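You operate a simulated robot arm through the tools that you are given. There is no shell and no other tool. Be economical: measure what you need, move in short steps, check, and stop when the job is done.

Carry out the task below with a simulated robot arm. There is one attempt and no reset: what you move stays moved.

TASK
Seal the teal cup under the red knob once the lamp is green.
Fine: the black switch heats the press; switch it off again, slide in the middle, cup back in its spot.

It is judged by the outcome, as a careful person would: the job done as asked, and still so three seconds after it is handed in. It fails if anything else is knocked over, pushed out of place, dropped, spilled or broken. Lids that push on must go on centred and level and be pressed home; caps that screw on are set level and turned clockwise until they are tight.

THE ROBOT
A 7-joint arm with a two-finger parallel gripper, fixed in place. Base frame: the origin is at the foot of the arm, x ahead of it, y to its left, z up. Units: mm, degrees, N and s.
With the tool pointing down near the work surface it reaches from about 300 to 700 mm from the base axis. Its first joint turns from -66.0 to 66.0 degrees. Payload 1.57 kg.
The tool frame sits at the grasp point between the pads (the TCP): z along the fingers, y along the line on which they close. The tips reach 30 mm beyond it. The gripper opens to 110 mm. The fingers are 24 mm wide and 12 mm thick; the gripper's body (48 by 112 mm) begins 78 mm behind the TCP.
Orientation is that of the tool frame in the base frame, as a unit quaternion [x, y, z, w]. With the fingers straight down and closing along the base's y, the tool's x points along the base's -x, its y along +y and its z along -z.

THE INTERFACE
- The arm moves only by the tool send_rows. Its argument "rows" is a list that holds one entry, the list of rows, each a list of 7 numbers: the turn, a rotation vector about the base's x, y, z in units of 6 degrees (1.0 is 6 degrees), then the shift along the base's x, y, z in units of 20 mm (1.0 is 20 mm), then the gripper command, from -1 (fully open) to 1 (shut), values between in proportion. In form: [[[wx, wy, wz, x, y, z, fingers], ...]]. A call has 1 to 8 rows; each row shifts and turns the commanded pose from where the row before left it. A call with a number of a shift or a turn outside -1 to 1 is refused whole. Each row takes 0.2 s and may step no farther than 50 mm and 8.6 degrees from the row before; otherwise, or with a gripper value out of range, the whole call is refused. Where a pose cannot be reached the arm comes as near as it can. A force on the tool above 70 N (or 10 N above the force at the start of the call, whichever is more), or a blocked arm, ends the call early, and 0.2 s more pass. Each finger travels about 108 mm/s and halts on what it meets, pressing with about 34 N; the grip force reading is that of the motor and also rises with nothing between the fingers. The clock runs only during rows and for 0.2 s after the last one: add rows that do not move to give the fingers time. It gives the time, the measured TCP pose, the force on the tool (base axes), the opening and the grip force at its end, in the units of the frame above (readings bear some noise), and new pictures: "pictures" is both (left out), scene, wrist or none.
- Cameras (640 x 400 px; columns grow to the right, rows downward): "scene" is fixed at [157.2, -383.6, 1407]; the picture's right is [0.86, -0.52, 0.00], its down [-0.28, -0.46, -0.84] and it looks along [0.43, 0.72, -0.54] (base axes); focal length 297 px, centre (320, 200). "wrist" rides on the gripper at [70, 16, -141] in the tool frame; the picture's right is [-0.23, 0.97, 0.00], its down [-0.86, -0.20, -0.48] and it looks along [-0.47, -0.11, 0.88] (tool axes); focal length 222 px, centre (320, 200). There is no depth. A picture from a camera that has moved, and an enlarged one, comes with that camera's place and axes in the base frame and with its lens.
- enlarge(camera, box): a new picture of the part [left, top, right, bottom] of that camera's present view, enlarged. The clock stands still meanwhile.
- finish_job(): hands the job in; it is judged then, once.

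Work in short steps. Places have to be worked out from the pictures, the camera data and where the tool is seen: move nearer, look again, correct. Check each grasp and each placing, and mend what went wrong. You have 120 turns and 200 pictures in all, those below and enlarged ones among them. Open the gripper and draw the arm clear of the work before you hand the job in, unless the task says otherwise; then end with one line.

The tools are called after "Emit:" as a command line: name --argument value ..., lists and objects as JSON in quotes. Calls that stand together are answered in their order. send_rows: Moves the arm, as the interface text tells. Its arguments: {"type":"object","properties":{"rows":{"type":"array","items":{"type":"array","items":{"type":"array","items":{"type":"number"}}}},"pictures":{"type":"string","enum":["both","scene","wrist","none"]}},"required":["rows"]} The other tools are called the same way: enlarge (camera, box) takes an enlarged picture of a part of a camera's view; finish_job () hands the job in.

At the start:

```text
t: 0.0
position: [363.7, 25.4, 1233.1]
ee_rot: [0.0, 1.0, -0.001, 0.0]
ft_force: [0.4, 0.1, 0.5]
width: 110.0
finger_force: 0.0
```

scene: 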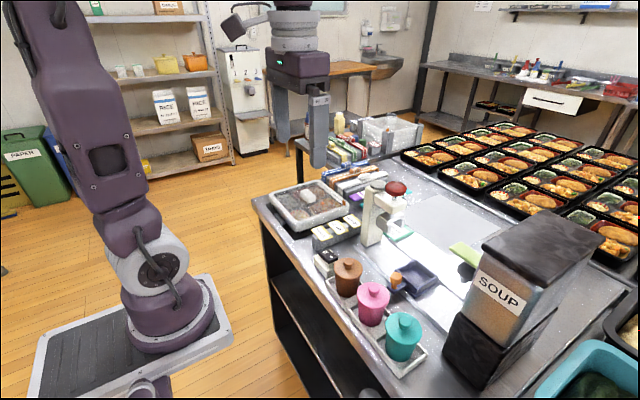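
wrist: 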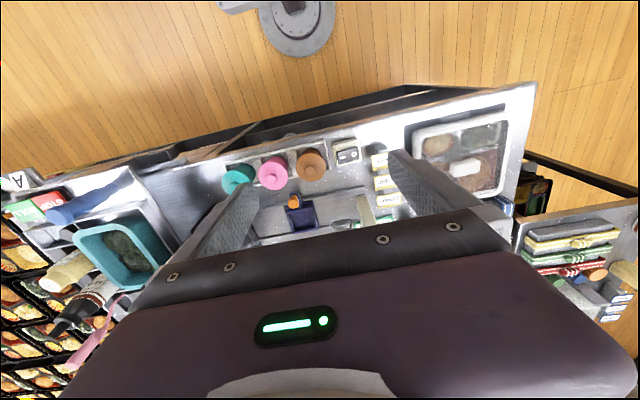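

I'll look closely at the press, switch and cups before moving.

Emit:
enlarge --camera "scene" --box '[300, 160, 500, 285]'

Emit:
enlarge --camera "scene" --box '[300, 230, 500, 380]'

Emit:
enlarge --camera "wrist" --box '[200, 110, 440, 260]'

```text
3.20 times, centred on (400, 222) of scene
camera zoom: at [157.2, -383.6, 1407.0], right [0.86, -0.52, 0.0], down [-0.28, -0.46, -0.84], along [0.43, 0.72, -0.54], focal length 951 px, centre (64, 128)
```

zoom: 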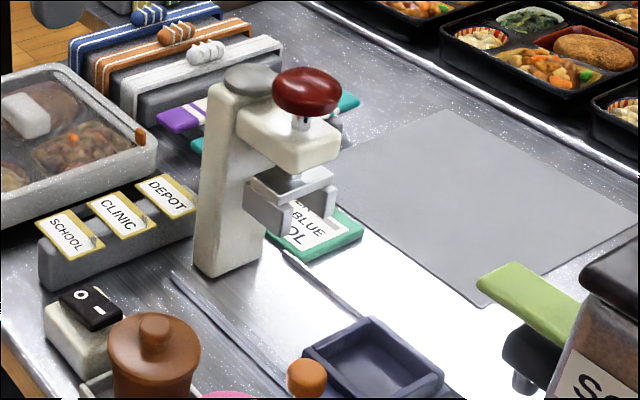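

```text
2.67 times, centred on (400, 305) of scene
camera zoom: at [157.2, -383.6, 1407.0], right [0.86, -0.52, 0.0], down [-0.28, -0.46, -0.84], along [0.43, 0.72, -0.54], focal length 793 px, centre (107, -80)
```

zoom: 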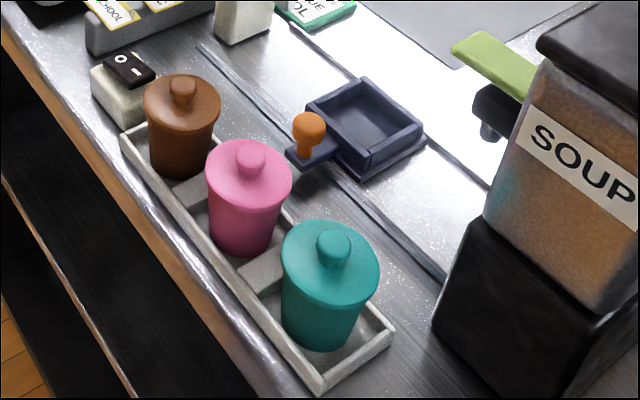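

```text
2.67 times, centred on (320, 185) of wrist
camera zoom: at [295.2, 40.9, 1373.4], right [0.23, 0.97, 0.0], down [0.86, -0.2, 0.48], along [0.47, -0.11, -0.88], focal length 592 px, centre (320, 240)
```

zoom: 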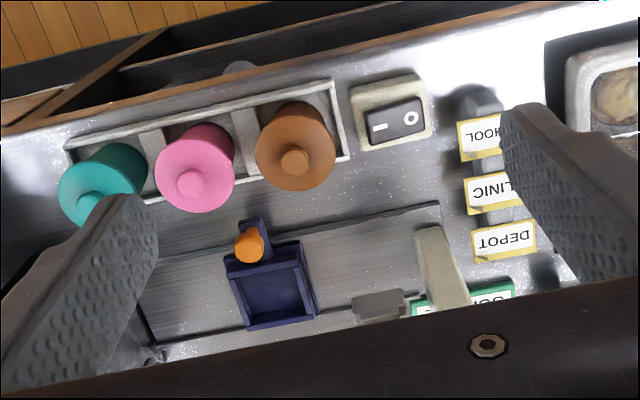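

Teal cup is about (447,-183), switch about (454,70), slide knob about (535,-78). I close the fingers and move down toward the switch for a nearer look.

Emit:
send_rows --rows '[[[0, 0, 0, 0, 0.2, -1, 1], [0, 0, 0, 0, 0.2, -1, 1], [0, 0, 0, 0, 0.2, -1, 1], [0, 0, 0, 0, 0.2, -1, 1], [0, 0, 0, 0, 0.2, -1, 1], [0, 0, 0, 0, 0.2, -1, 1], [0, 0, 0, 0, 0.2, -1, 1], [0, 0, 0, 0, 0.2, 0, 1]]]'

```text
t: 1.8
position: [364.1, 56.7, 1092.0]
ee_rot: [0.0, 1.0, 0.0, 0.0]
ft_force: [0.4, 0.2, 0.8]
width: 0.0
finger_force: 21.1
camera wrist: at [295.0, 72.9, 1232.5], right [0.23, 0.97, 0.0], down [0.86, -0.2, 0.48], along [0.47, -0.11, -0.88], focal length 222 px, centre (320, 200)
```

scene: 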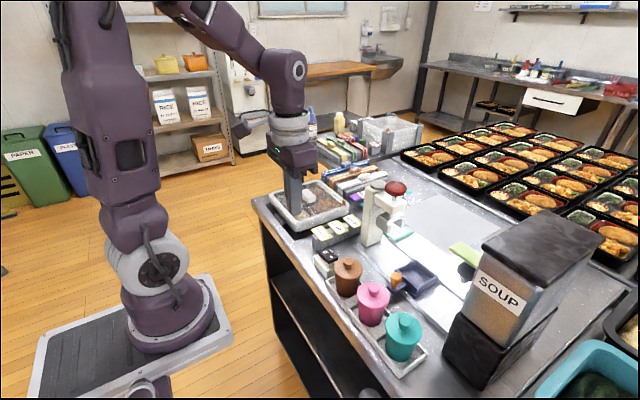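
wrist: 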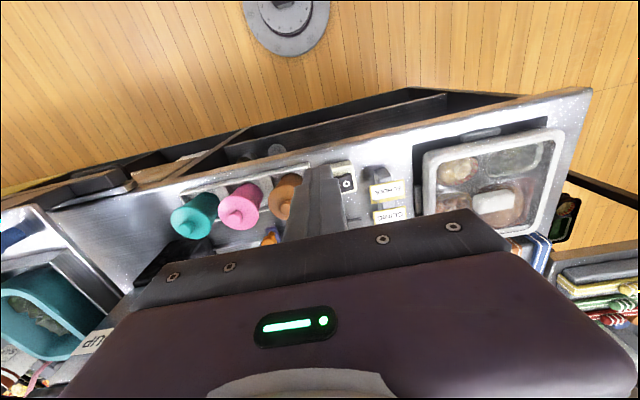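

I zoom both cameras on the switch to triangulate it.

Emit:
enlarge --camera "wrist" --box '[270, 150, 430, 250]'

Emit:
enlarge --camera "scene" --box '[300, 230, 364, 270]'

Emit:
enlarge --camera "scene" --box '[350, 170, 430, 250]'

```text
4.00 times, centred on (350, 200) of wrist
camera zoom: at [295.0, 72.9, 1232.5], right [0.23, 0.97, 0.0], down [0.86, -0.2, 0.48], along [0.47, -0.11, -0.88], focal length 888 px, centre (200, 200)
```

zoom: 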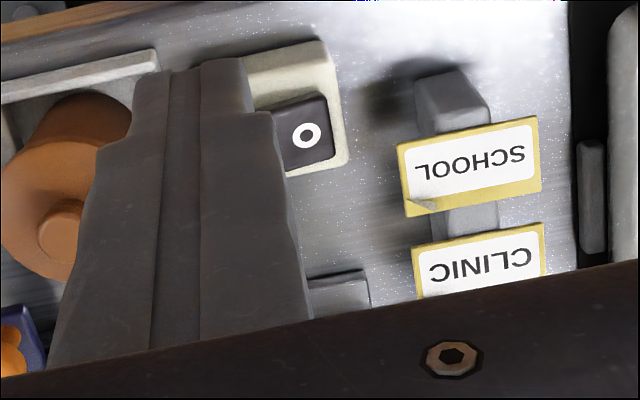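

```text
10.00 times, centred on (332, 250) of scene
camera zoom: at [157.2, -383.6, 1407.0], right [0.86, -0.52, 0.0], down [-0.28, -0.46, -0.84], along [0.43, 0.72, -0.54], focal length 2973 px, centre (200, -300)
```

zoom: 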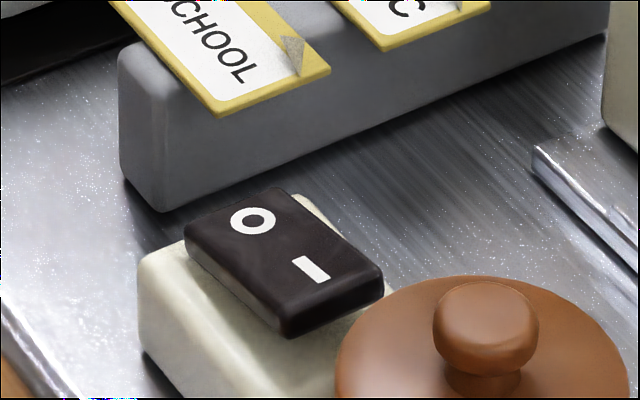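

```text
5.00 times, centred on (390, 210) of scene
camera zoom: at [157.2, -383.6, 1407.0], right [0.86, -0.52, 0.0], down [-0.28, -0.46, -0.84], along [0.43, 0.72, -0.54], focal length 1487 px, centre (-30, 150)
```

zoom: 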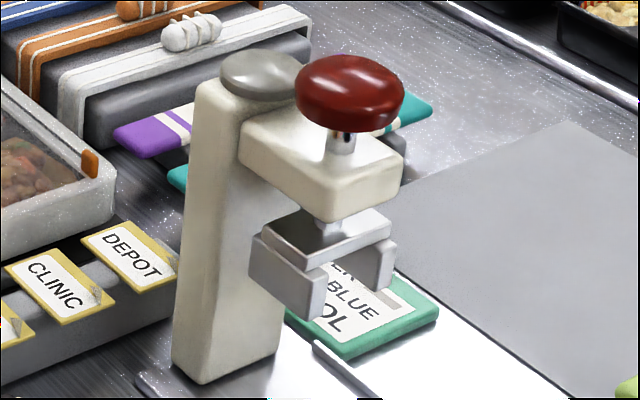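

Rocker: O at (451,81), I at (451,57), top about z 903, I side raised (off). I go above the I end, tips at 930.

Emit:
send_rows --rows '[[[0, 0, 0, 0.87, -0.03, -0.5, 1], [0, 0, 0, 0.87, -0.03, -0.6, 1], [0, 0, 0, 0.87, -0.03, -1, 1], [0, 0, 0, 0.87, -0.03, -1, 1], [0, 0, 0, 0.87, -0.03, -1, 1], [0, 0, 0, 0, 0, -1, 1], [0, 0, 0, 0, 0, -1, 1], [0, 0, 0, 0, 0, -0.5, 1]]]'

Emit:
enlarge --camera "scene" --box '[290, 200, 418, 280]'

```text
t: 3.6
position: [451.3, 54.4, 960.5]
ee_rot: [0.0, 1.0, 0.001, -0.001]
ft_force: [-0.8, -0.4, 0.5]
width: 0.0
finger_force: 21.4
camera wrist: at [382.5, 69.6, 1100.8], right [0.23, 0.97, 0.0], down [0.86, -0.2, 0.48], along [0.47, -0.11, -0.88], focal length 222 px, centre (320, 200)
```

scene: 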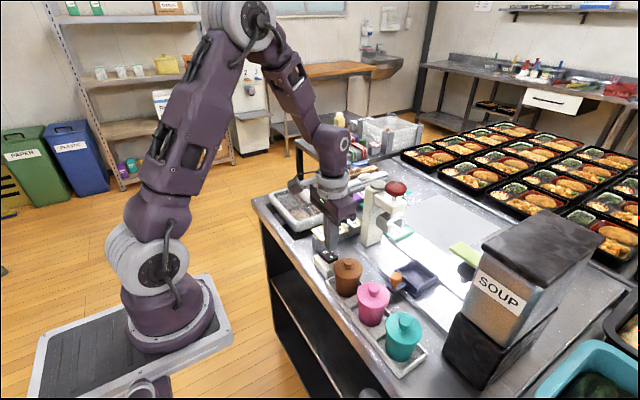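
wrist: 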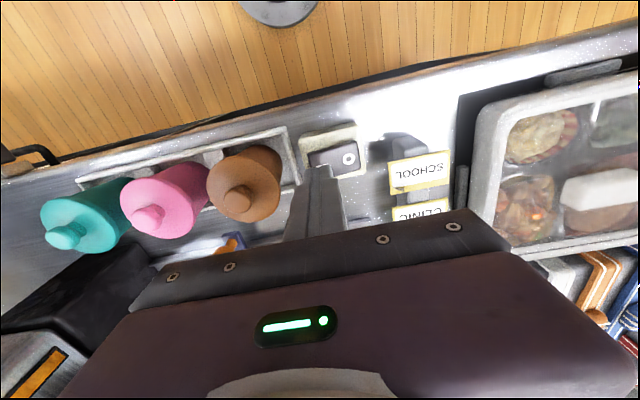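

```text
5.00 times, centred on (354, 240) of scene
camera zoom: at [157.2, -383.6, 1407.0], right [0.86, -0.52, 0.0], down [-0.28, -0.46, -0.84], along [0.43, 0.72, -0.54], focal length 1487 px, centre (150, 0)
```

zoom: 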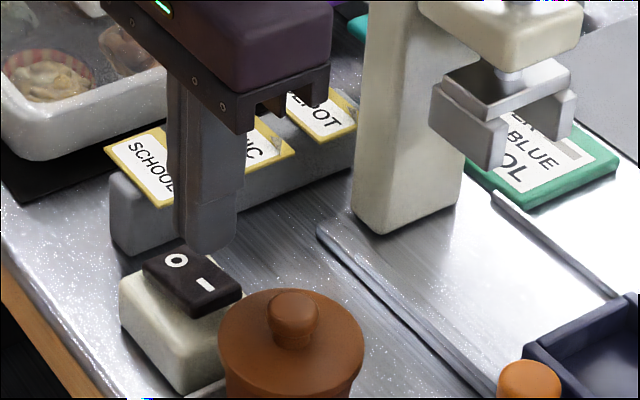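

The tip lines up above the I mark. I press down gently.

Emit:
send_rows --rows '[[[0, 0, 0, 0, -0.1, -0.6, 1], [0, 0, 0, 0, -0.1, -0.4, 1], [0, 0, 0, 0, 0, -0.25, 1], [0, 0, 0, 0, 0, -0.25, 1], [0, 0, 0, 0, 0, -0.1, 1]]]' --pictures "none"

Emit:
enlarge --camera "scene" --box '[300, 170, 428, 280]'

```text
t: 4.8
position: [450.1, 51.7, 928.6]
ee_rot: [0.0, 1.0, 0.0, 0.0]
ft_force: [0.8, -1.0, 0.3]
width: 0.1
finger_force: 21.0
```

```text
3.64 times, centred on (364, 225) of scene
camera zoom: at [157.2, -383.7, 1407.0], right [0.86, -0.52, 0.0], down [-0.28, -0.46, -0.84], along [0.43, 0.72, -0.54], focal length 1081 px, centre (160, 109)
```

zoom: 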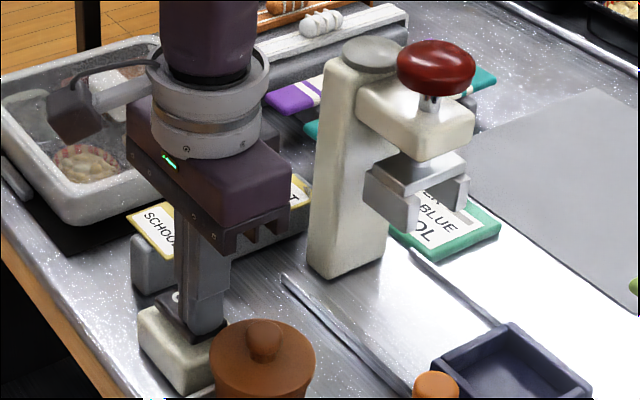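

Nearly at contact (no force yet). I continue down in small steps.

Emit:
send_rows --rows '[[[0, 0, 0, 0, 0, -0.15, 1], [0, 0, 0, 0, 0, -0.15, 1], [0, 0, 0, 0, 0, -0.15, 1]]]' --pictures "none"

Emit:
enlarge --camera "scene" --box '[300, 170, 428, 280]'

```text
t: 5.5
position: [451.4, 50.2, 926.1]
ee_rot: [0.001, 1.0, 0.001, 0.001]
ft_force: [-10.7, -1.7, 30.0]
width: 0.0
finger_force: 21.4
stopped in row 3: the force on the tool passed its limit (the readings are from after the stop); the commanded pose is now the measured one
```

```text
3.64 times, centred on (364, 225) of scene
camera zoom: at [156.5, -383.7, 1407.1], right [0.86, -0.52, 0.0], down [-0.28, -0.46, -0.84], along [0.44, 0.72, -0.54], focal length 1081 px, centre (160, 109)
```

zoom: 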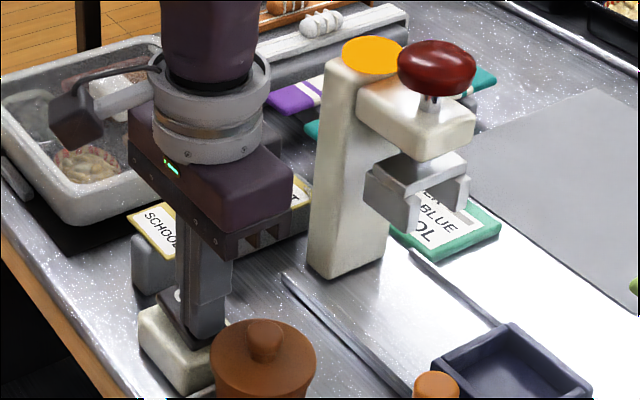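

Lamp is amber: heating. I rise, turn 45° and head for the teal cup with the fingers opening.

Emit:
send_rows --rows '[[[0, 0, 0, 0, 0, 1, 1], [0, 0, 0, 0, 0, 1, 1], [0, 0, 1, 0, 0, 1, 1], [0, 0, 1, 0, 0, 1, 1], [0, 0, 1, 0, 0, 1, 1], [0, 0, 1, 0, -1, 1, 1], [0, 0, 1, 0, -1, 1, 1], [0, 0, 1, 0, -1, 0, 1]]]' --pictures "none"

Emit:
send_rows --rows '[[[0, 0, 1, -0.1, -1, 0, -1], [0, 0, 0.5, -0.1, -1, 0, -1], [0, 0, 0, 0, -1, 0, -1], [0, 0, 0, 0, -1, 0, -1], [0, 0, 0, 0, -1, 0, -1], [0, 0, 0, 0, -1, 0, -1], [0, 0, 0, 0, -1, 0, -1], [0, 0, 0, 0, -1, 0, -1]]]'

```text
t: 7.3
position: [450.8, -9.4, 1064.1]
ee_rot: [-0.31, 0.951, 0.0, 0.001]
ft_force: [-0.3, 0.2, 0.6]
width: 0.0
finger_force: 21.2
```

```text
t: 9.1
position: [448.0, -172.8, 1066.1]
ee_rot: [-0.383, 0.924, 0.001, 0.002]
ft_force: [0.5, -0.4, 0.2]
width: 109.9
finger_force: 0.0
camera wrist: at [387.9, -211.3, 1205.5], right [-0.53, 0.85, 0.0], down [0.74, 0.46, 0.48], along [0.41, 0.25, -0.88], focal length 222 px, centre (320, 200)
```

scene: 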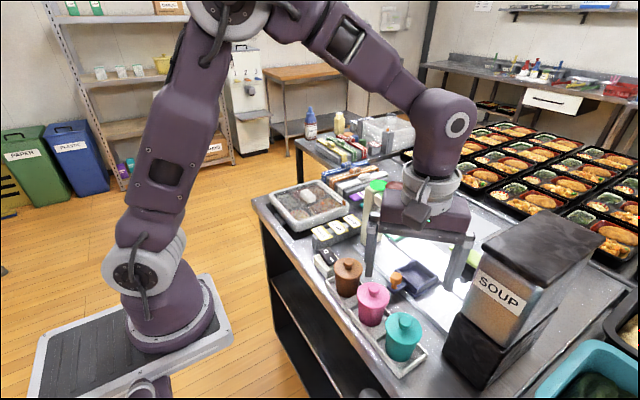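
wrist: 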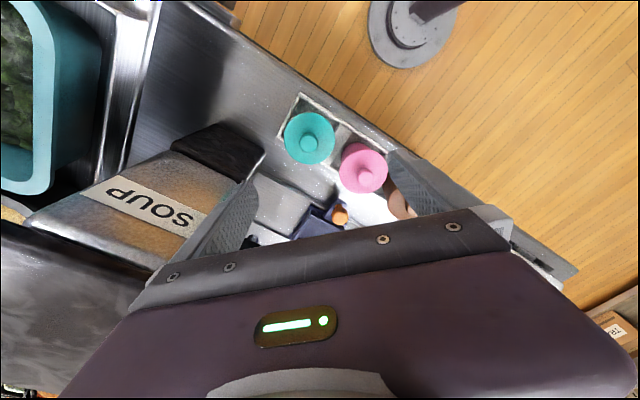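

The lamp is already green. Now I locate the teal cup precisely from both cameras.

Emit:
enlarge --camera "wrist" --box '[220, 70, 420, 270]'

Emit:
enlarge --camera "scene" --box '[340, 270, 460, 390]'

Emit:
enlarge --camera "scene" --box '[360, 170, 500, 310]'

```text
2.00 times, centred on (320, 170) of wrist
camera zoom: at [387.9, -211.3, 1205.5], right [-0.53, 0.85, 0.0], down [0.74, 0.46, 0.48], along [0.41, 0.25, -0.88], focal length 444 px, centre (320, 260)
```

zoom: 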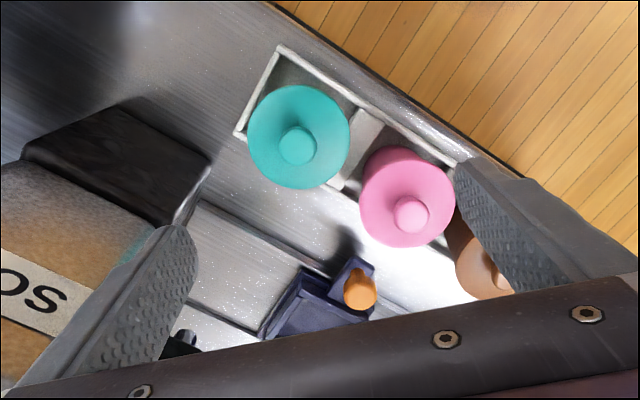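

```text
3.33 times, centred on (400, 330) of scene
camera zoom: at [157.2, -383.6, 1407.0], right [0.86, -0.52, 0.0], down [-0.28, -0.46, -0.84], along [0.43, 0.72, -0.54], focal length 991 px, centre (53, -233)
```

zoom: 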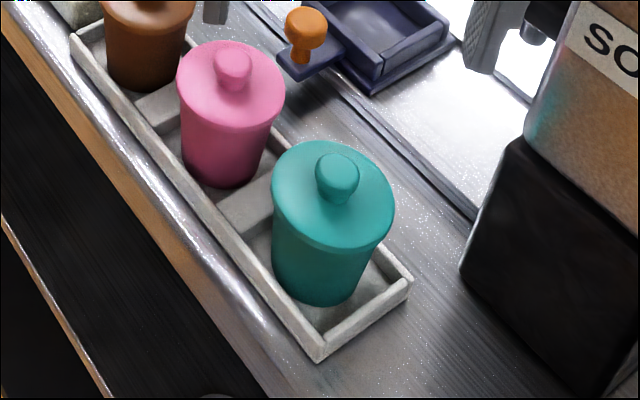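

```text
2.86 times, centred on (430, 240) of scene
camera zoom: at [157.2, -383.6, 1407.0], right [0.86, -0.52, 0.0], down [-0.28, -0.46, -0.84], along [0.43, 0.72, -0.54], focal length 850 px, centre (6, 86)
```

zoom: 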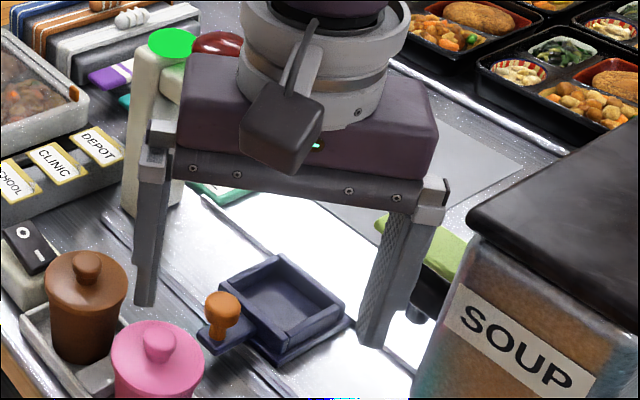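

Teal knob at about (448,-187), top z≈955. I'll grip the lid's knob: narrow the fingers and come down to just above it.

Emit:
send_rows --rows '[[[0, 0, 0, 0, -0.35, 0, 0.2], [0, 0, 0, 0, -0.35, 0, 0.2], [0, 0, 0, 0, 0, -1, 0.2], [0, 0, 0, 0, 0, -1, 0.2], [0, 0, 0, 0, 0, -1, 0.2], [0, 0, 0, 0, 0, -0.3, 0.2]]]'

Emit:
enlarge --camera "scene" --box '[350, 260, 470, 380]'

Emit:
enlarge --camera "wrist" --box '[220, 70, 420, 270]'

```text
t: 10.5
position: [447.9, -184.7, 997.0]
ee_rot: [-0.381, 0.924, 0.001, 0.001]
ft_force: [-1.1, 0.1, 0.9]
width: 44.0
finger_force: 0.0
camera wrist: at [388.0, -223.7, 1137.4], right [-0.53, 0.85, 0.0], down [0.75, 0.46, 0.48], along [0.41, 0.25, -0.88], focal length 222 px, centre (320, 200)
```

scene: 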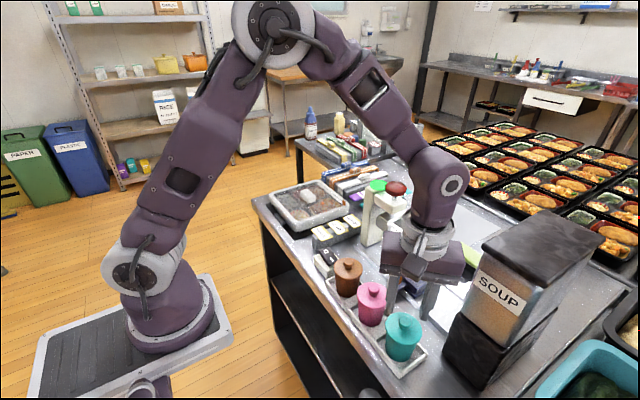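
wrist: 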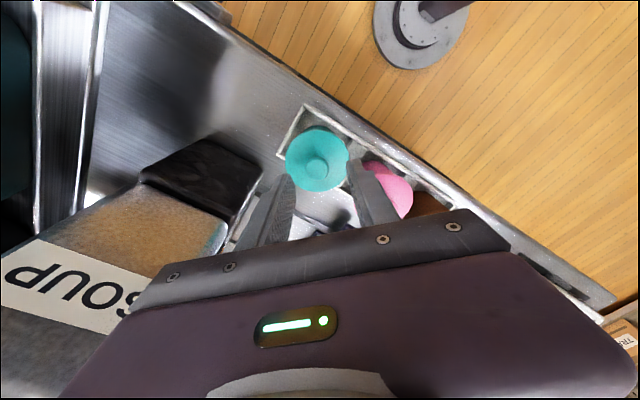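

```text
3.33 times, centred on (410, 320) of scene
camera zoom: at [157.2, -383.6, 1407.0], right [0.86, -0.52, 0.0], down [-0.28, -0.46, -0.84], along [0.43, 0.72, -0.54], focal length 991 px, centre (20, -200)
```

zoom: 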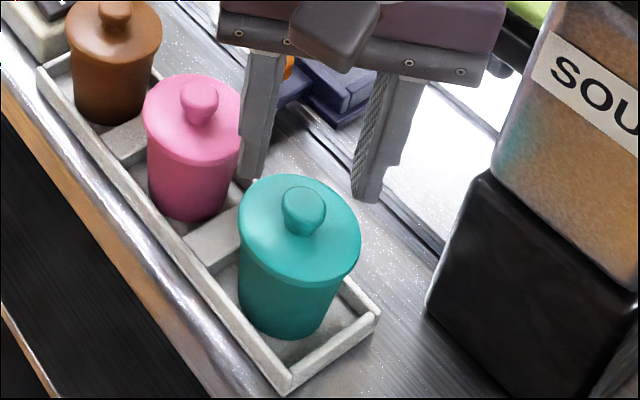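

```text
2.00 times, centred on (320, 170) of wrist
camera zoom: at [388.0, -223.7, 1137.4], right [-0.53, 0.85, 0.0], down [0.75, 0.46, 0.48], along [0.41, 0.25, -0.88], focal length 444 px, centre (320, 260)
```

zoom: 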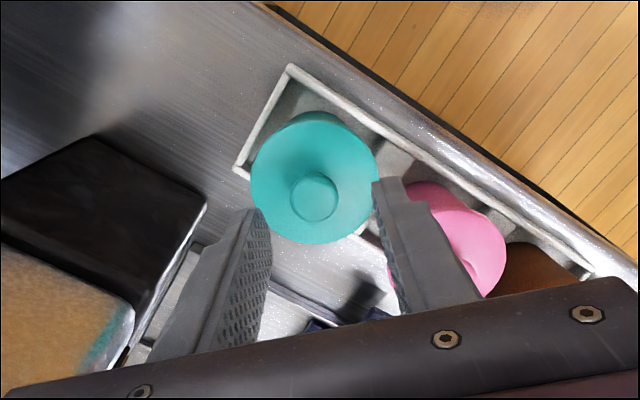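

Fingers straddle the knob line; I shift 3 mm in −y, descend so the tips surround the knob.

Emit:
send_rows --rows '[[[0, 0, 0, 0, -0.17, 0, 0.2], [0, 0, 0, 0, 0, -0.6, 0.2], [0, 0, 0, 0, 0, -0.6, 0.2], [0, 0, 0, 0, 0, -0.2, 0.2]]]'

Emit:
enlarge --camera "scene" --box '[370, 290, 450, 370]'

Emit:
enlarge --camera "wrist" --box '[220, 70, 420, 270]'

```text
t: 11.5
position: [449.3, -186.2, 970.5]
ee_rot: [-0.383, 0.924, 0.001, 0.001]
ft_force: [-0.2, 0.6, 0.8]
width: 43.8
finger_force: 0.1
camera wrist: at [388.1, -226.6, 1110.7], right [-0.53, 0.85, 0.0], down [0.74, 0.46, 0.48], along [0.41, 0.25, -0.88], focal length 222 px, centre (320, 200)
```

scene: 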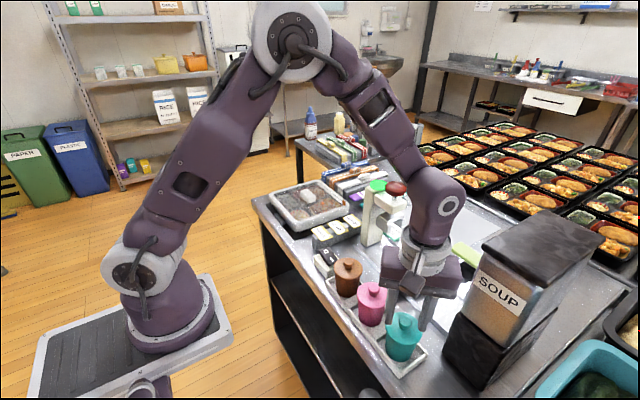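
wrist: 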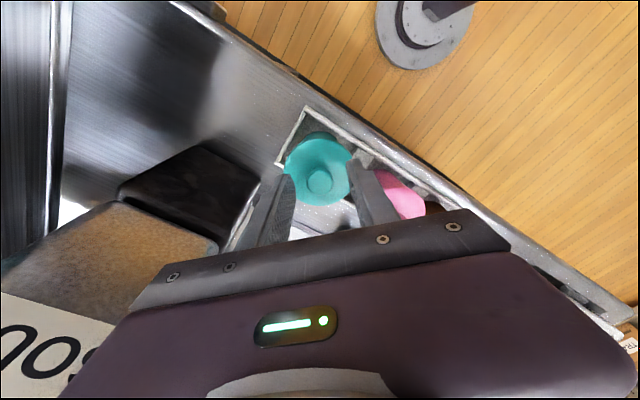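

```text
5.00 times, centred on (410, 330) of scene
camera zoom: at [157.2, -383.6, 1407.0], right [0.86, -0.52, 0.0], down [-0.28, -0.46, -0.84], along [0.43, 0.72, -0.54], focal length 1487 px, centre (-130, -450)
```

zoom: 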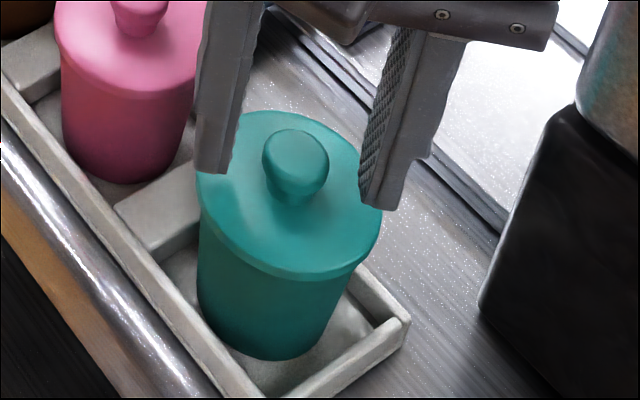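

```text
2.00 times, centred on (320, 170) of wrist
camera zoom: at [388.1, -226.6, 1110.7], right [-0.53, 0.85, 0.0], down [0.74, 0.46, 0.48], along [0.41, 0.25, -0.88], focal length 444 px, centre (320, 260)
```

zoom: 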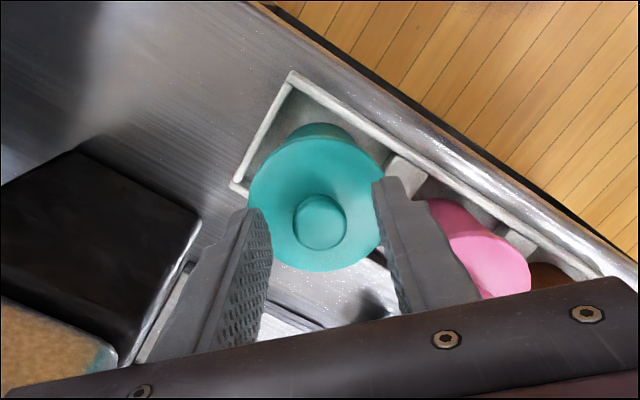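

Knob is centred between the tips. Down 3 mm more and close.

Emit:
send_rows --rows '[[[0, 0, 0, 0, 0, -0.15, 0.2], [0, 0, 0, 0, 0, 0, 1], [0, 0, 0, 0, 0, 0, 1], [0, 0, 0, 0, 0, 0, 1]]]' --pictures "none"

Emit:
enlarge --camera "scene" --box '[370, 290, 450, 370]'

```text
t: 12.5
position: [447.8, -187.4, 966.9]
ee_rot: [-0.383, 0.924, 0.001, 0.001]
ft_force: [0.5, 0.1, -0.6]
width: 15.8
finger_force: 31.9
```

```text
5.00 times, centred on (410, 330) of scene
camera zoom: at [157.2, -383.6, 1407.0], right [0.86, -0.52, 0.0], down [-0.28, -0.46, -0.84], along [0.43, 0.72, -0.54], focal length 1487 px, centre (-130, -450)
```

zoom: 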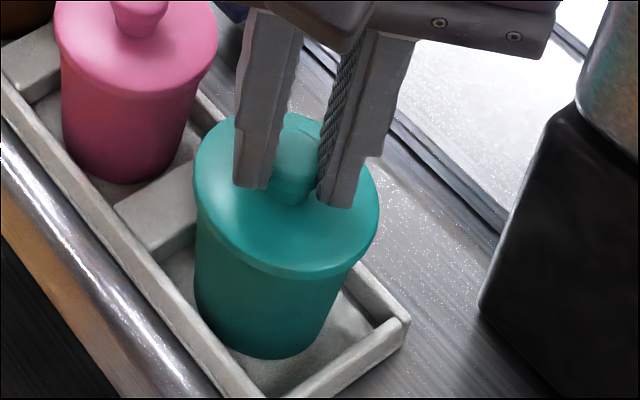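

Knob gripped (15.8 mm). I lift 12 mm slowly to see whether the cup comes along with the lid.

Emit:
send_rows --rows '[[[0, 0, 0, 0, 0, 0.2, 1], [0, 0, 0, 0, 0, 0.2, 1], [0, 0, 0, 0, 0, 0.2, 1]]]' --pictures "none"

Emit:
enlarge --camera "scene" --box '[370, 290, 450, 370]'

```text
t: 13.3
position: [447.8, -187.5, 979.1]
ee_rot: [-0.382, 0.924, 0.0, 0.002]
ft_force: [0.4, -0.3, -0.1]
width: 16.2
finger_force: 31.4
```

```text
5.00 times, centred on (410, 330) of scene
camera zoom: at [157.2, -383.6, 1407.0], right [0.86, -0.52, 0.0], down [-0.28, -0.46, -0.84], along [0.43, 0.72, -0.54], focal length 1487 px, centre (-130, -450)
```

zoom: 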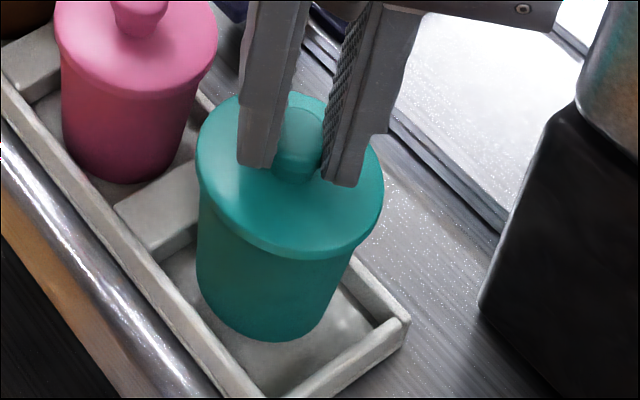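

The whole cup lifts. I raise it 70 mm and move it over the slide, stopping short to look.

Emit:
send_rows --rows '[[[0, 0, 0, 0, 0, 0.5, 1], [0, 0, 0, 0, 0, 0.8, 1], [0, 0, 0, 0, 0, 0.8, 1], [0, 0, 0, 0, 0, 0.8, 1], [0, 0, 0, 0, 0, 0.6, 1], [0, 0, 0, 0.5, 0.35, 0, 1], [0, 0, 0, 0.9, 0.6, 0, 1], [0, 0, 0, 0.9, 0.6, 0, 1]]]' --pictures "none"

Emit:
send_rows --rows '[[[0, 0, 0, 0.9, 0.6, 0, 1], [0, 0, 0, 0.9, 0.6, 0, 1], [0, 0, 0, 0.9, 0.6, 0, 1], [0, 0, 0, 0.9, 0.6, 0, 1], [0, 0, 0, 0.9, 0.6, 0, 1], [0, 0, 0, 0.5, 0.4, 0, 1], [0, 0, 0, 0, 0, 0, 1]]]'

Emit:
enlarge --camera "scene" --box '[360, 170, 500, 310]'

Emit:
enlarge --camera "wrist" --box '[220, 70, 420, 270]'

```text
t: 15.1
position: [494.2, -157.5, 1048.9]
ee_rot: [-0.382, 0.924, 0.001, 0.003]
ft_force: [0.5, 1.0, -1.3]
width: 17.9
finger_force: 32.4
```

```text
t: 16.7
position: [594.7, -88.7, 1050.6]
ee_rot: [-0.383, 0.924, 0.0, 0.002]
ft_force: [0.4, -0.7, -0.9]
width: 18.2
finger_force: 32.7
camera wrist: at [535.0, -128.2, 1189.5], right [-0.53, 0.85, 0.0], down [0.74, 0.46, 0.48], along [0.41, 0.25, -0.88], focal length 222 px, centre (320, 200)
```

scene: 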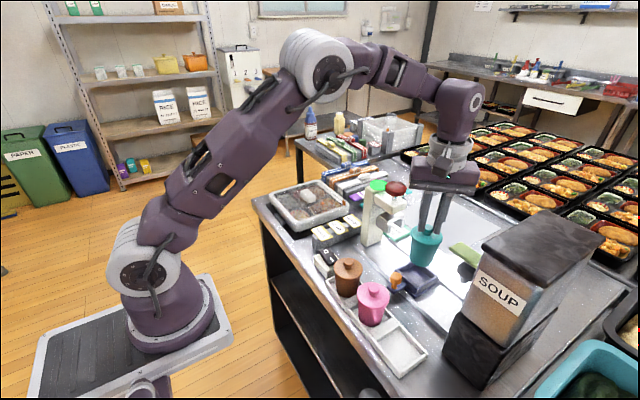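
wrist: 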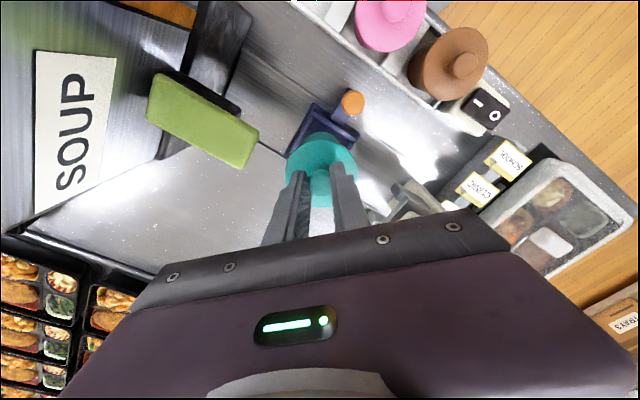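

```text
2.86 times, centred on (430, 240) of scene
camera zoom: at [157.2, -383.6, 1407.0], right [0.86, -0.52, 0.0], down [-0.28, -0.46, -0.84], along [0.43, 0.72, -0.54], focal length 850 px, centre (6, 86)
```

zoom: 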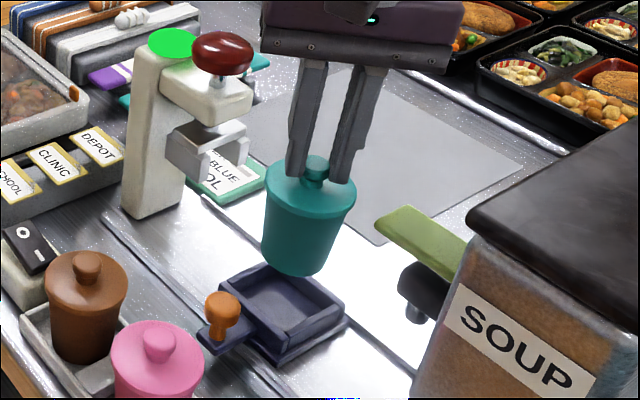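

```text
2.00 times, centred on (320, 170) of wrist
camera zoom: at [535.0, -128.2, 1189.5], right [-0.53, 0.85, 0.0], down [0.74, 0.46, 0.48], along [0.41, 0.25, -0.88], focal length 444 px, centre (320, 260)
```

zoom: 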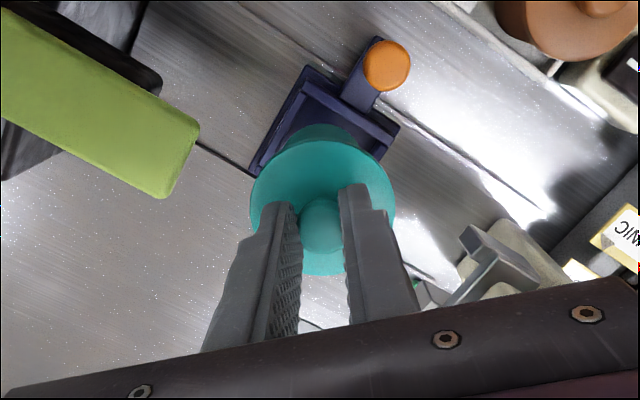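

Slide tray centre is about (602,-83). I align over it and lower to just above the rim, then look.

Emit:
send_rows --rows '[[[0, 0, 0, 0.35, 0.28, 0, 1], [0, 0, 0, 0, 0, -0.9, 1], [0, 0, 0, 0, 0, -0.9, 1], [0, 0, 0, 0, 0, -0.7, 1], [0, 0, 0, 0, 0, 0, 1]]]' --pictures "none"

Emit:
enlarge --camera "scene" --box '[380, 210, 460, 310]'

Emit:
enlarge --camera "wrist" --box '[220, 70, 420, 270]'

```text
t: 17.9
position: [600.8, -82.7, 998.9]
ee_rot: [-0.383, 0.924, 0.001, 0.003]
ft_force: [-0.5, -1.1, -1.2]
width: 18.0
finger_force: 32.6
```

```text
4.00 times, centred on (420, 260) of scene
camera zoom: at [157.2, -383.6, 1407.0], right [0.86, -0.52, 0.0], down [-0.28, -0.46, -0.84], along [0.43, 0.72, -0.54], focal length 1189 px, centre (-80, -40)
```

zoom: 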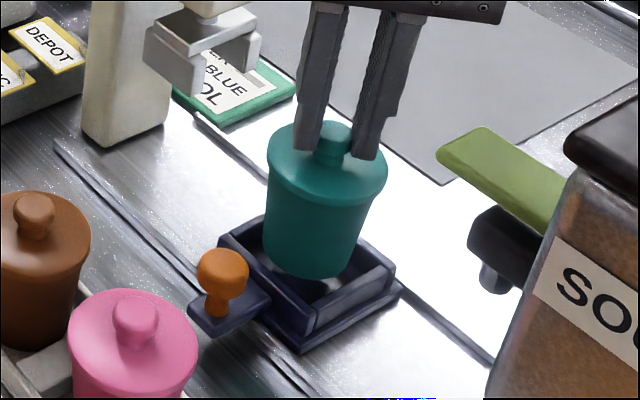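

```text
2.00 times, centred on (320, 170) of wrist
camera zoom: at [540.6, -121.7, 1139.4], right [-0.53, 0.85, 0.0], down [0.74, 0.46, 0.48], along [0.41, 0.25, -0.88], focal length 444 px, centre (320, 260)
```

zoom: 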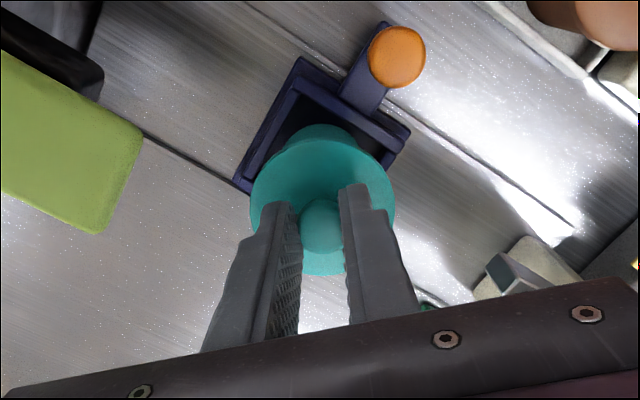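

Cup is over the tray opening. Lowering gently until contact.

Emit:
send_rows --rows '[[[0, 0, 0, 0, 0, -0.5, 1], [0, 0, 0, 0, 0, -0.4, 1], [0, 0, 0, 0, 0, 0, 1]]]' --pictures "none"

Emit:
enlarge --camera "scene" --box '[390, 230, 450, 300]'

Emit:
enlarge --camera "wrist" --box '[260, 80, 380, 200]'

```text
t: 18.7
position: [600.1, -81.6, 981.3]
ee_rot: [-0.383, 0.924, 0.0, 0.002]
ft_force: [0.1, 0.2, -1.7]
width: 18.0
finger_force: 32.8
```

```text
5.71 times, centred on (420, 265) of scene
camera zoom: at [157.2, -383.6, 1407.0], right [0.86, -0.52, 0.0], down [-0.28, -0.46, -0.84], along [0.43, 0.72, -0.54], focal length 1699 px, centre (-251, -171)
```

zoom: 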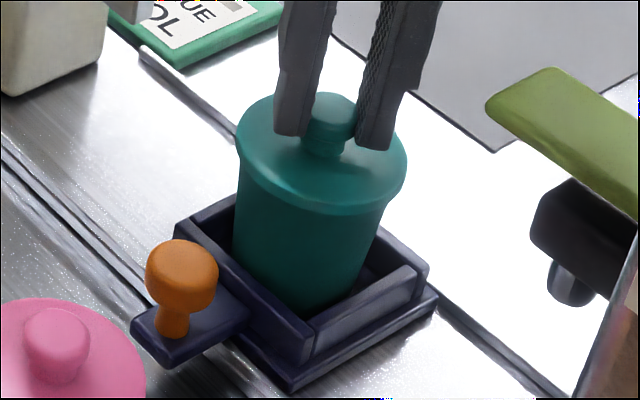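

```text
3.33 times, centred on (320, 140) of wrist
camera zoom: at [540.6, -121.7, 1121.6], right [-0.53, 0.85, 0.0], down [0.74, 0.46, 0.48], along [0.41, 0.25, -0.88], focal length 740 px, centre (320, 400)
```

zoom: 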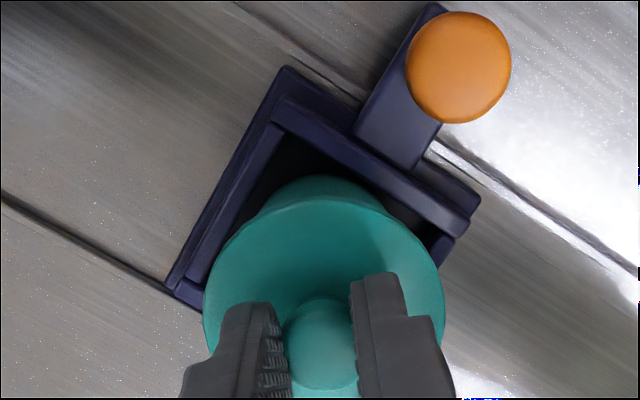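

The cup is inside the walls with clearance around. Keep lowering to the floor.

Emit:
send_rows --rows '[[[0, 0, 0, 0, 0, -0.2, 1], [0, 0, 0, 0, 0, -0.2, 1], [0, 0, 0, 0, 0, -0.15, 1], [0, 0, 0, 0, 0, -0.15, 1]]]' --pictures "none"

Emit:
enlarge --camera "scene" --box '[390, 230, 450, 300]'

```text
t: 19.7
position: [601.3, -84.0, 972.5]
ee_rot: [-0.382, 0.924, -0.002, 0.007]
ft_force: [-2.0, 1.3, 57.8]
width: 18.4
finger_force: 32.8
```

```text
5.71 times, centred on (420, 265) of scene
camera zoom: at [156.0, -383.4, 1407.2], right [0.86, -0.52, 0.0], down [-0.28, -0.46, -0.84], along [0.44, 0.72, -0.54], focal length 1699 px, centre (-251, -171)
```

zoom: 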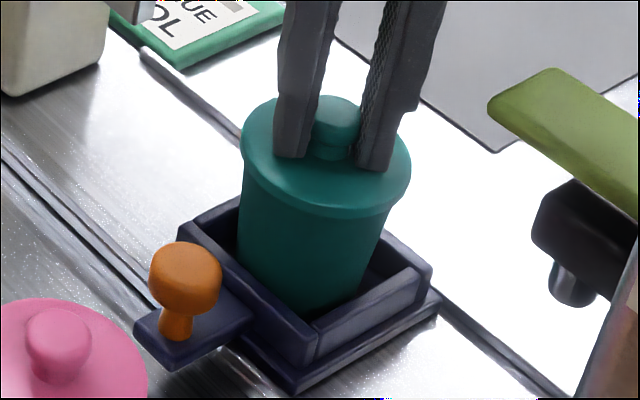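

Seated on the tray floor (58 N). I ease off, open modestly and rise.

Emit:
send_rows --rows '[[[0, 0, 0, 0, 0, 0.2, 1], [0, 0, 0, 0, 0, 0, 0.2], [0, 0, 0, 0, 0, 0, 0.2], [0, 0, 0, 0, 0, 0.6, 0.2], [0, 0, 0, 0, 0, 1, 0.2], [0, 0, 0, 0, 0, 1, 0.2], [0, 0, 0, 0, 0, 1, 0.2]]]'

Emit:
enlarge --camera "scene" --box '[370, 170, 470, 310]'

Emit:
enlarge --camera "wrist" --box '[220, 70, 420, 270]'

```text
t: 21.3
position: [600.9, -83.4, 1043.6]
ee_rot: [-0.382, 0.924, 0.001, 0.002]
ft_force: [0.2, 0.0, 0.3]
width: 43.9
finger_force: 0.1
camera wrist: at [540.0, -123.4, 1184.7], right [-0.53, 0.85, 0.0], down [0.75, 0.46, 0.48], along [0.41, 0.26, -0.88], focal length 222 px, centre (320, 200)
```

scene: 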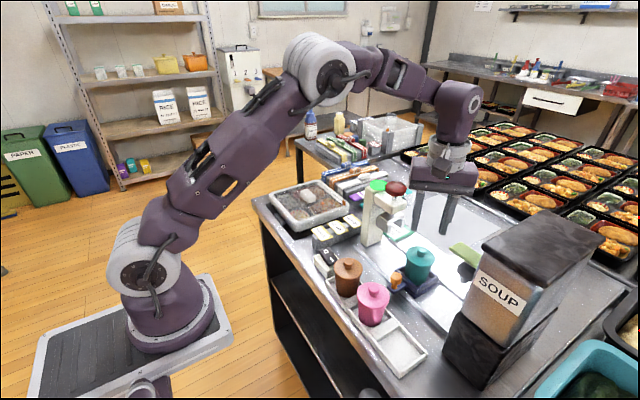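
wrist: 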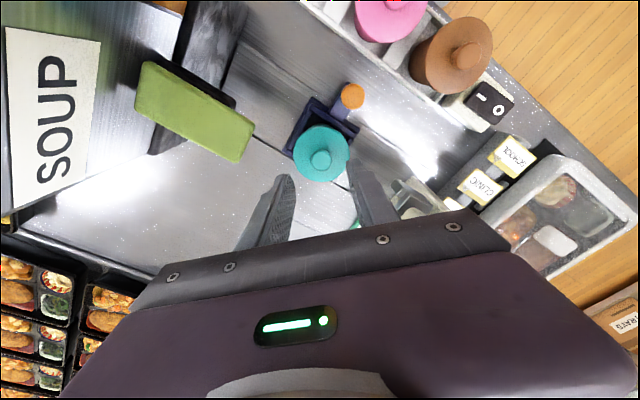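

```text
2.86 times, centred on (420, 240) of scene
camera zoom: at [157.2, -383.6, 1407.0], right [0.86, -0.52, 0.0], down [-0.28, -0.46, -0.84], along [0.43, 0.72, -0.54], focal length 850 px, centre (34, 86)
```

zoom: 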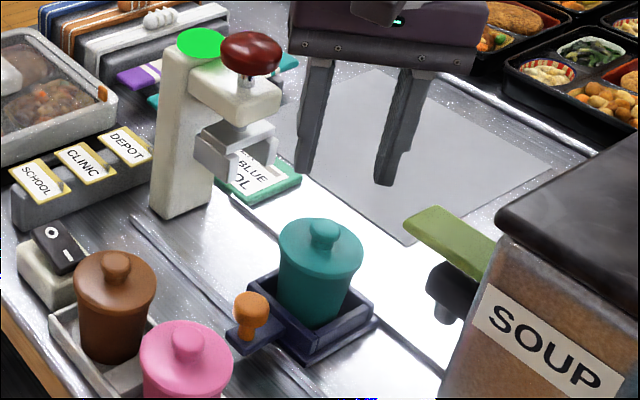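

```text
2.00 times, centred on (320, 170) of wrist
camera zoom: at [540.0, -123.4, 1184.7], right [-0.53, 0.85, 0.0], down [0.75, 0.46, 0.48], along [0.41, 0.26, -0.88], focal length 444 px, centre (320, 260)
```

zoom: 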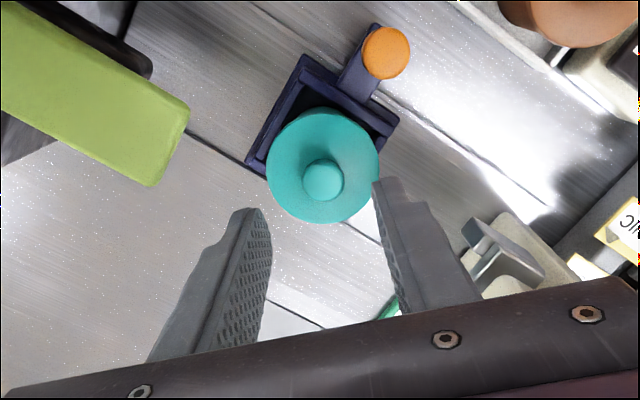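

Cup sits upright in the slide. Next I turn the tool back straight, tilt it 12° away from the press, and go above the orange slide handle (~(535,-80,908)).

Emit:
send_rows --rows '[[[0, 0, -1, -0.2, 0, 0.5, 0.1], [0, 0, -1, -0.5, 0, 0, 0.1], [0, 0, -1, -0.5, 0, 0, 0.1], [0, 0, -1, -0.5, 0, 0, 0.1], [0, 0, -1, -0.5, 0, 0, 0.1], [0, 0, -1, -0.5, 0, 0, 0.1], [0, 0, -1, -0.5, 0, 0, 0.1], [0, 0, -0.5, -0.3, 0.17, 0, 0.1]]]' --pictures "none"

Emit:
send_rows --rows '[[[0, -1, 0, 0, 0, -0.5, 0.1], [0, -1, 0, 0, 0, -1, 0.1], [0, 0, 0, 0, 0, -1, 0.1], [0, 0, 0, 0, 0, -1, 0.1], [0, 0, 0, 0, 0, -0.8, 0.1]]]'

Emit:
enlarge --camera "scene" --box '[360, 210, 460, 310]'

Emit:
enlarge --camera "wrist" --box '[220, 70, 420, 270]'

```text
t: 23.1
position: [530.2, -81.6, 1054.2]
ee_rot: [0.0, 1.0, 0.0, 0.001]
ft_force: [1.0, -0.6, 0.6]
width: 49.4
finger_force: 0.0
```

```text
t: 24.3
position: [531.2, -79.4, 966.8]
ee_rot: [-0.001, 0.994, 0.001, 0.106]
ft_force: [0.9, -0.1, 0.3]
width: 49.4
finger_force: 0.1
camera wrist: at [434.6, -64.3, 1089.3], right [0.22, 0.97, 0.05], down [0.73, -0.2, 0.65], along [0.64, -0.11, -0.76], focal length 222 px, centre (320, 200)
```

scene: 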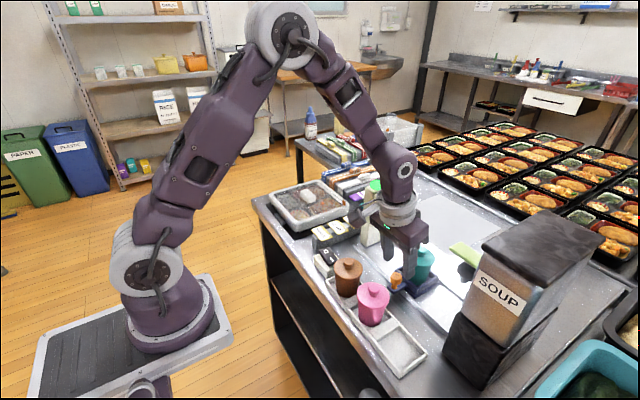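
wrist: 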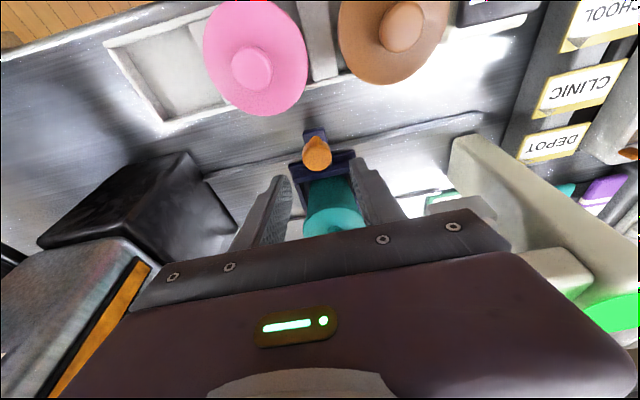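

```text
4.00 times, centred on (410, 260) of scene
camera zoom: at [157.2, -383.6, 1407.0], right [0.86, -0.52, 0.0], down [-0.28, -0.46, -0.84], along [0.43, 0.72, -0.54], focal length 1189 px, centre (-40, -40)
```

zoom: 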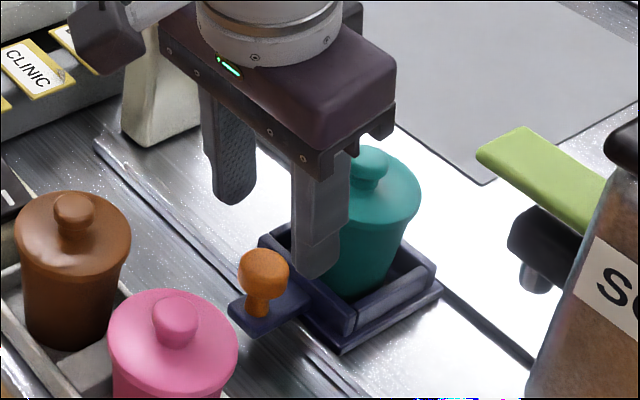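

```text
2.00 times, centred on (320, 170) of wrist
camera zoom: at [434.6, -64.3, 1089.3], right [0.22, 0.97, 0.05], down [0.73, -0.2, 0.65], along [0.64, -0.11, -0.76], focal length 444 px, centre (320, 260)
```

zoom: 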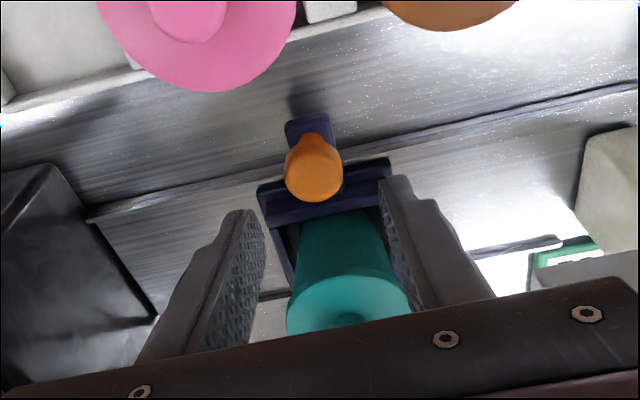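

Handle lies between the fingers at (532,-80). Shift 4 mm back, lower 42 mm and close on it.

Emit:
send_rows --rows '[[[0, 0, 0, -0.2, 0, -0.8, 0.1], [0, 0, 0, 0, 0, -0.7, 0.1], [0, 0, 0, 0, 0, -0.6, 0.1], [0, 0, 0, 0, 0, 0, 0.1]]]' --pictures "none"

Emit:
enlarge --camera "scene" --box '[360, 210, 460, 310]'

Emit:
enlarge --camera "wrist" --box '[220, 70, 420, 270]'

```text
t: 25.3
position: [526.6, -78.7, 925.4]
ee_rot: [0.0, 0.994, 0.0, 0.106]
ft_force: [0.7, 0.5, -0.7]
width: 49.5
finger_force: 0.0
```

```text
4.00 times, centred on (410, 260) of scene
camera zoom: at [157.2, -383.6, 1407.0], right [0.86, -0.52, 0.0], down [-0.28, -0.46, -0.84], along [0.43, 0.72, -0.54], focal length 1189 px, centre (-40, -40)
```

zoom: 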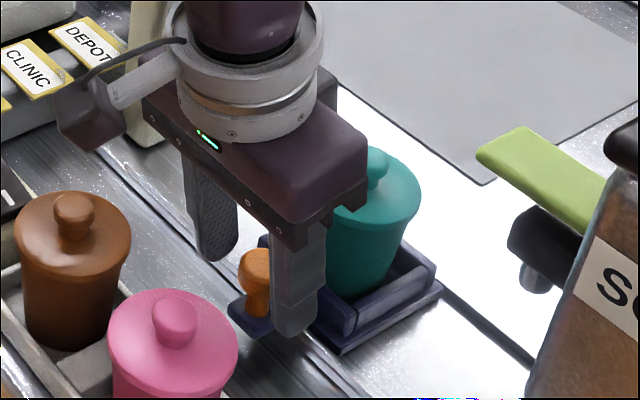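

```text
2.00 times, centred on (320, 170) of wrist
camera zoom: at [429.0, -63.6, 1047.5], right [0.22, 0.97, 0.05], down [0.73, -0.2, 0.65], along [0.64, -0.11, -0.76], focal length 444 px, centre (320, 260)
```

zoom: 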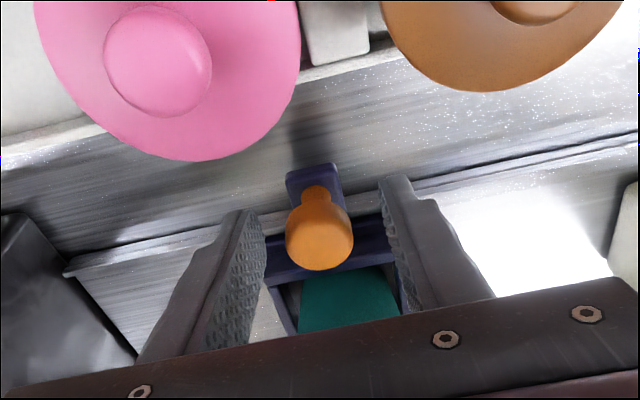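

Handle well between the pads. Close.

Emit:
send_rows --rows '[[[0, 0, 0, 0, 0, 0, 1], [0, 0, 0, 0, 0, 0, 1], [0, 0, 0, 0, 0, 0, 1]]]' --pictures "none"

Emit:
enlarge --camera "scene" --box '[330, 170, 450, 310]'

```text
t: 26.1
position: [525.8, -78.3, 925.7]
ee_rot: [0.0, 0.994, -0.001, 0.105]
ft_force: [0.9, -2.0, -3.7]
width: 26.3
finger_force: 37.3
```

```text
2.86 times, centred on (390, 240) of scene
camera zoom: at [157.3, -383.7, 1407.0], right [0.86, -0.52, 0.0], down [-0.28, -0.46, -0.84], along [0.43, 0.72, -0.54], focal length 850 px, centre (120, 86)
```

zoom: 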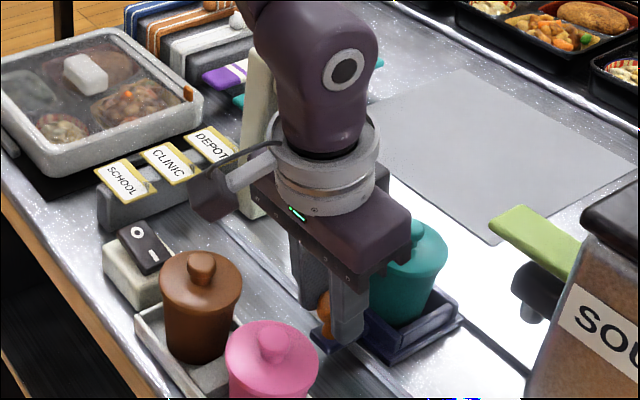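

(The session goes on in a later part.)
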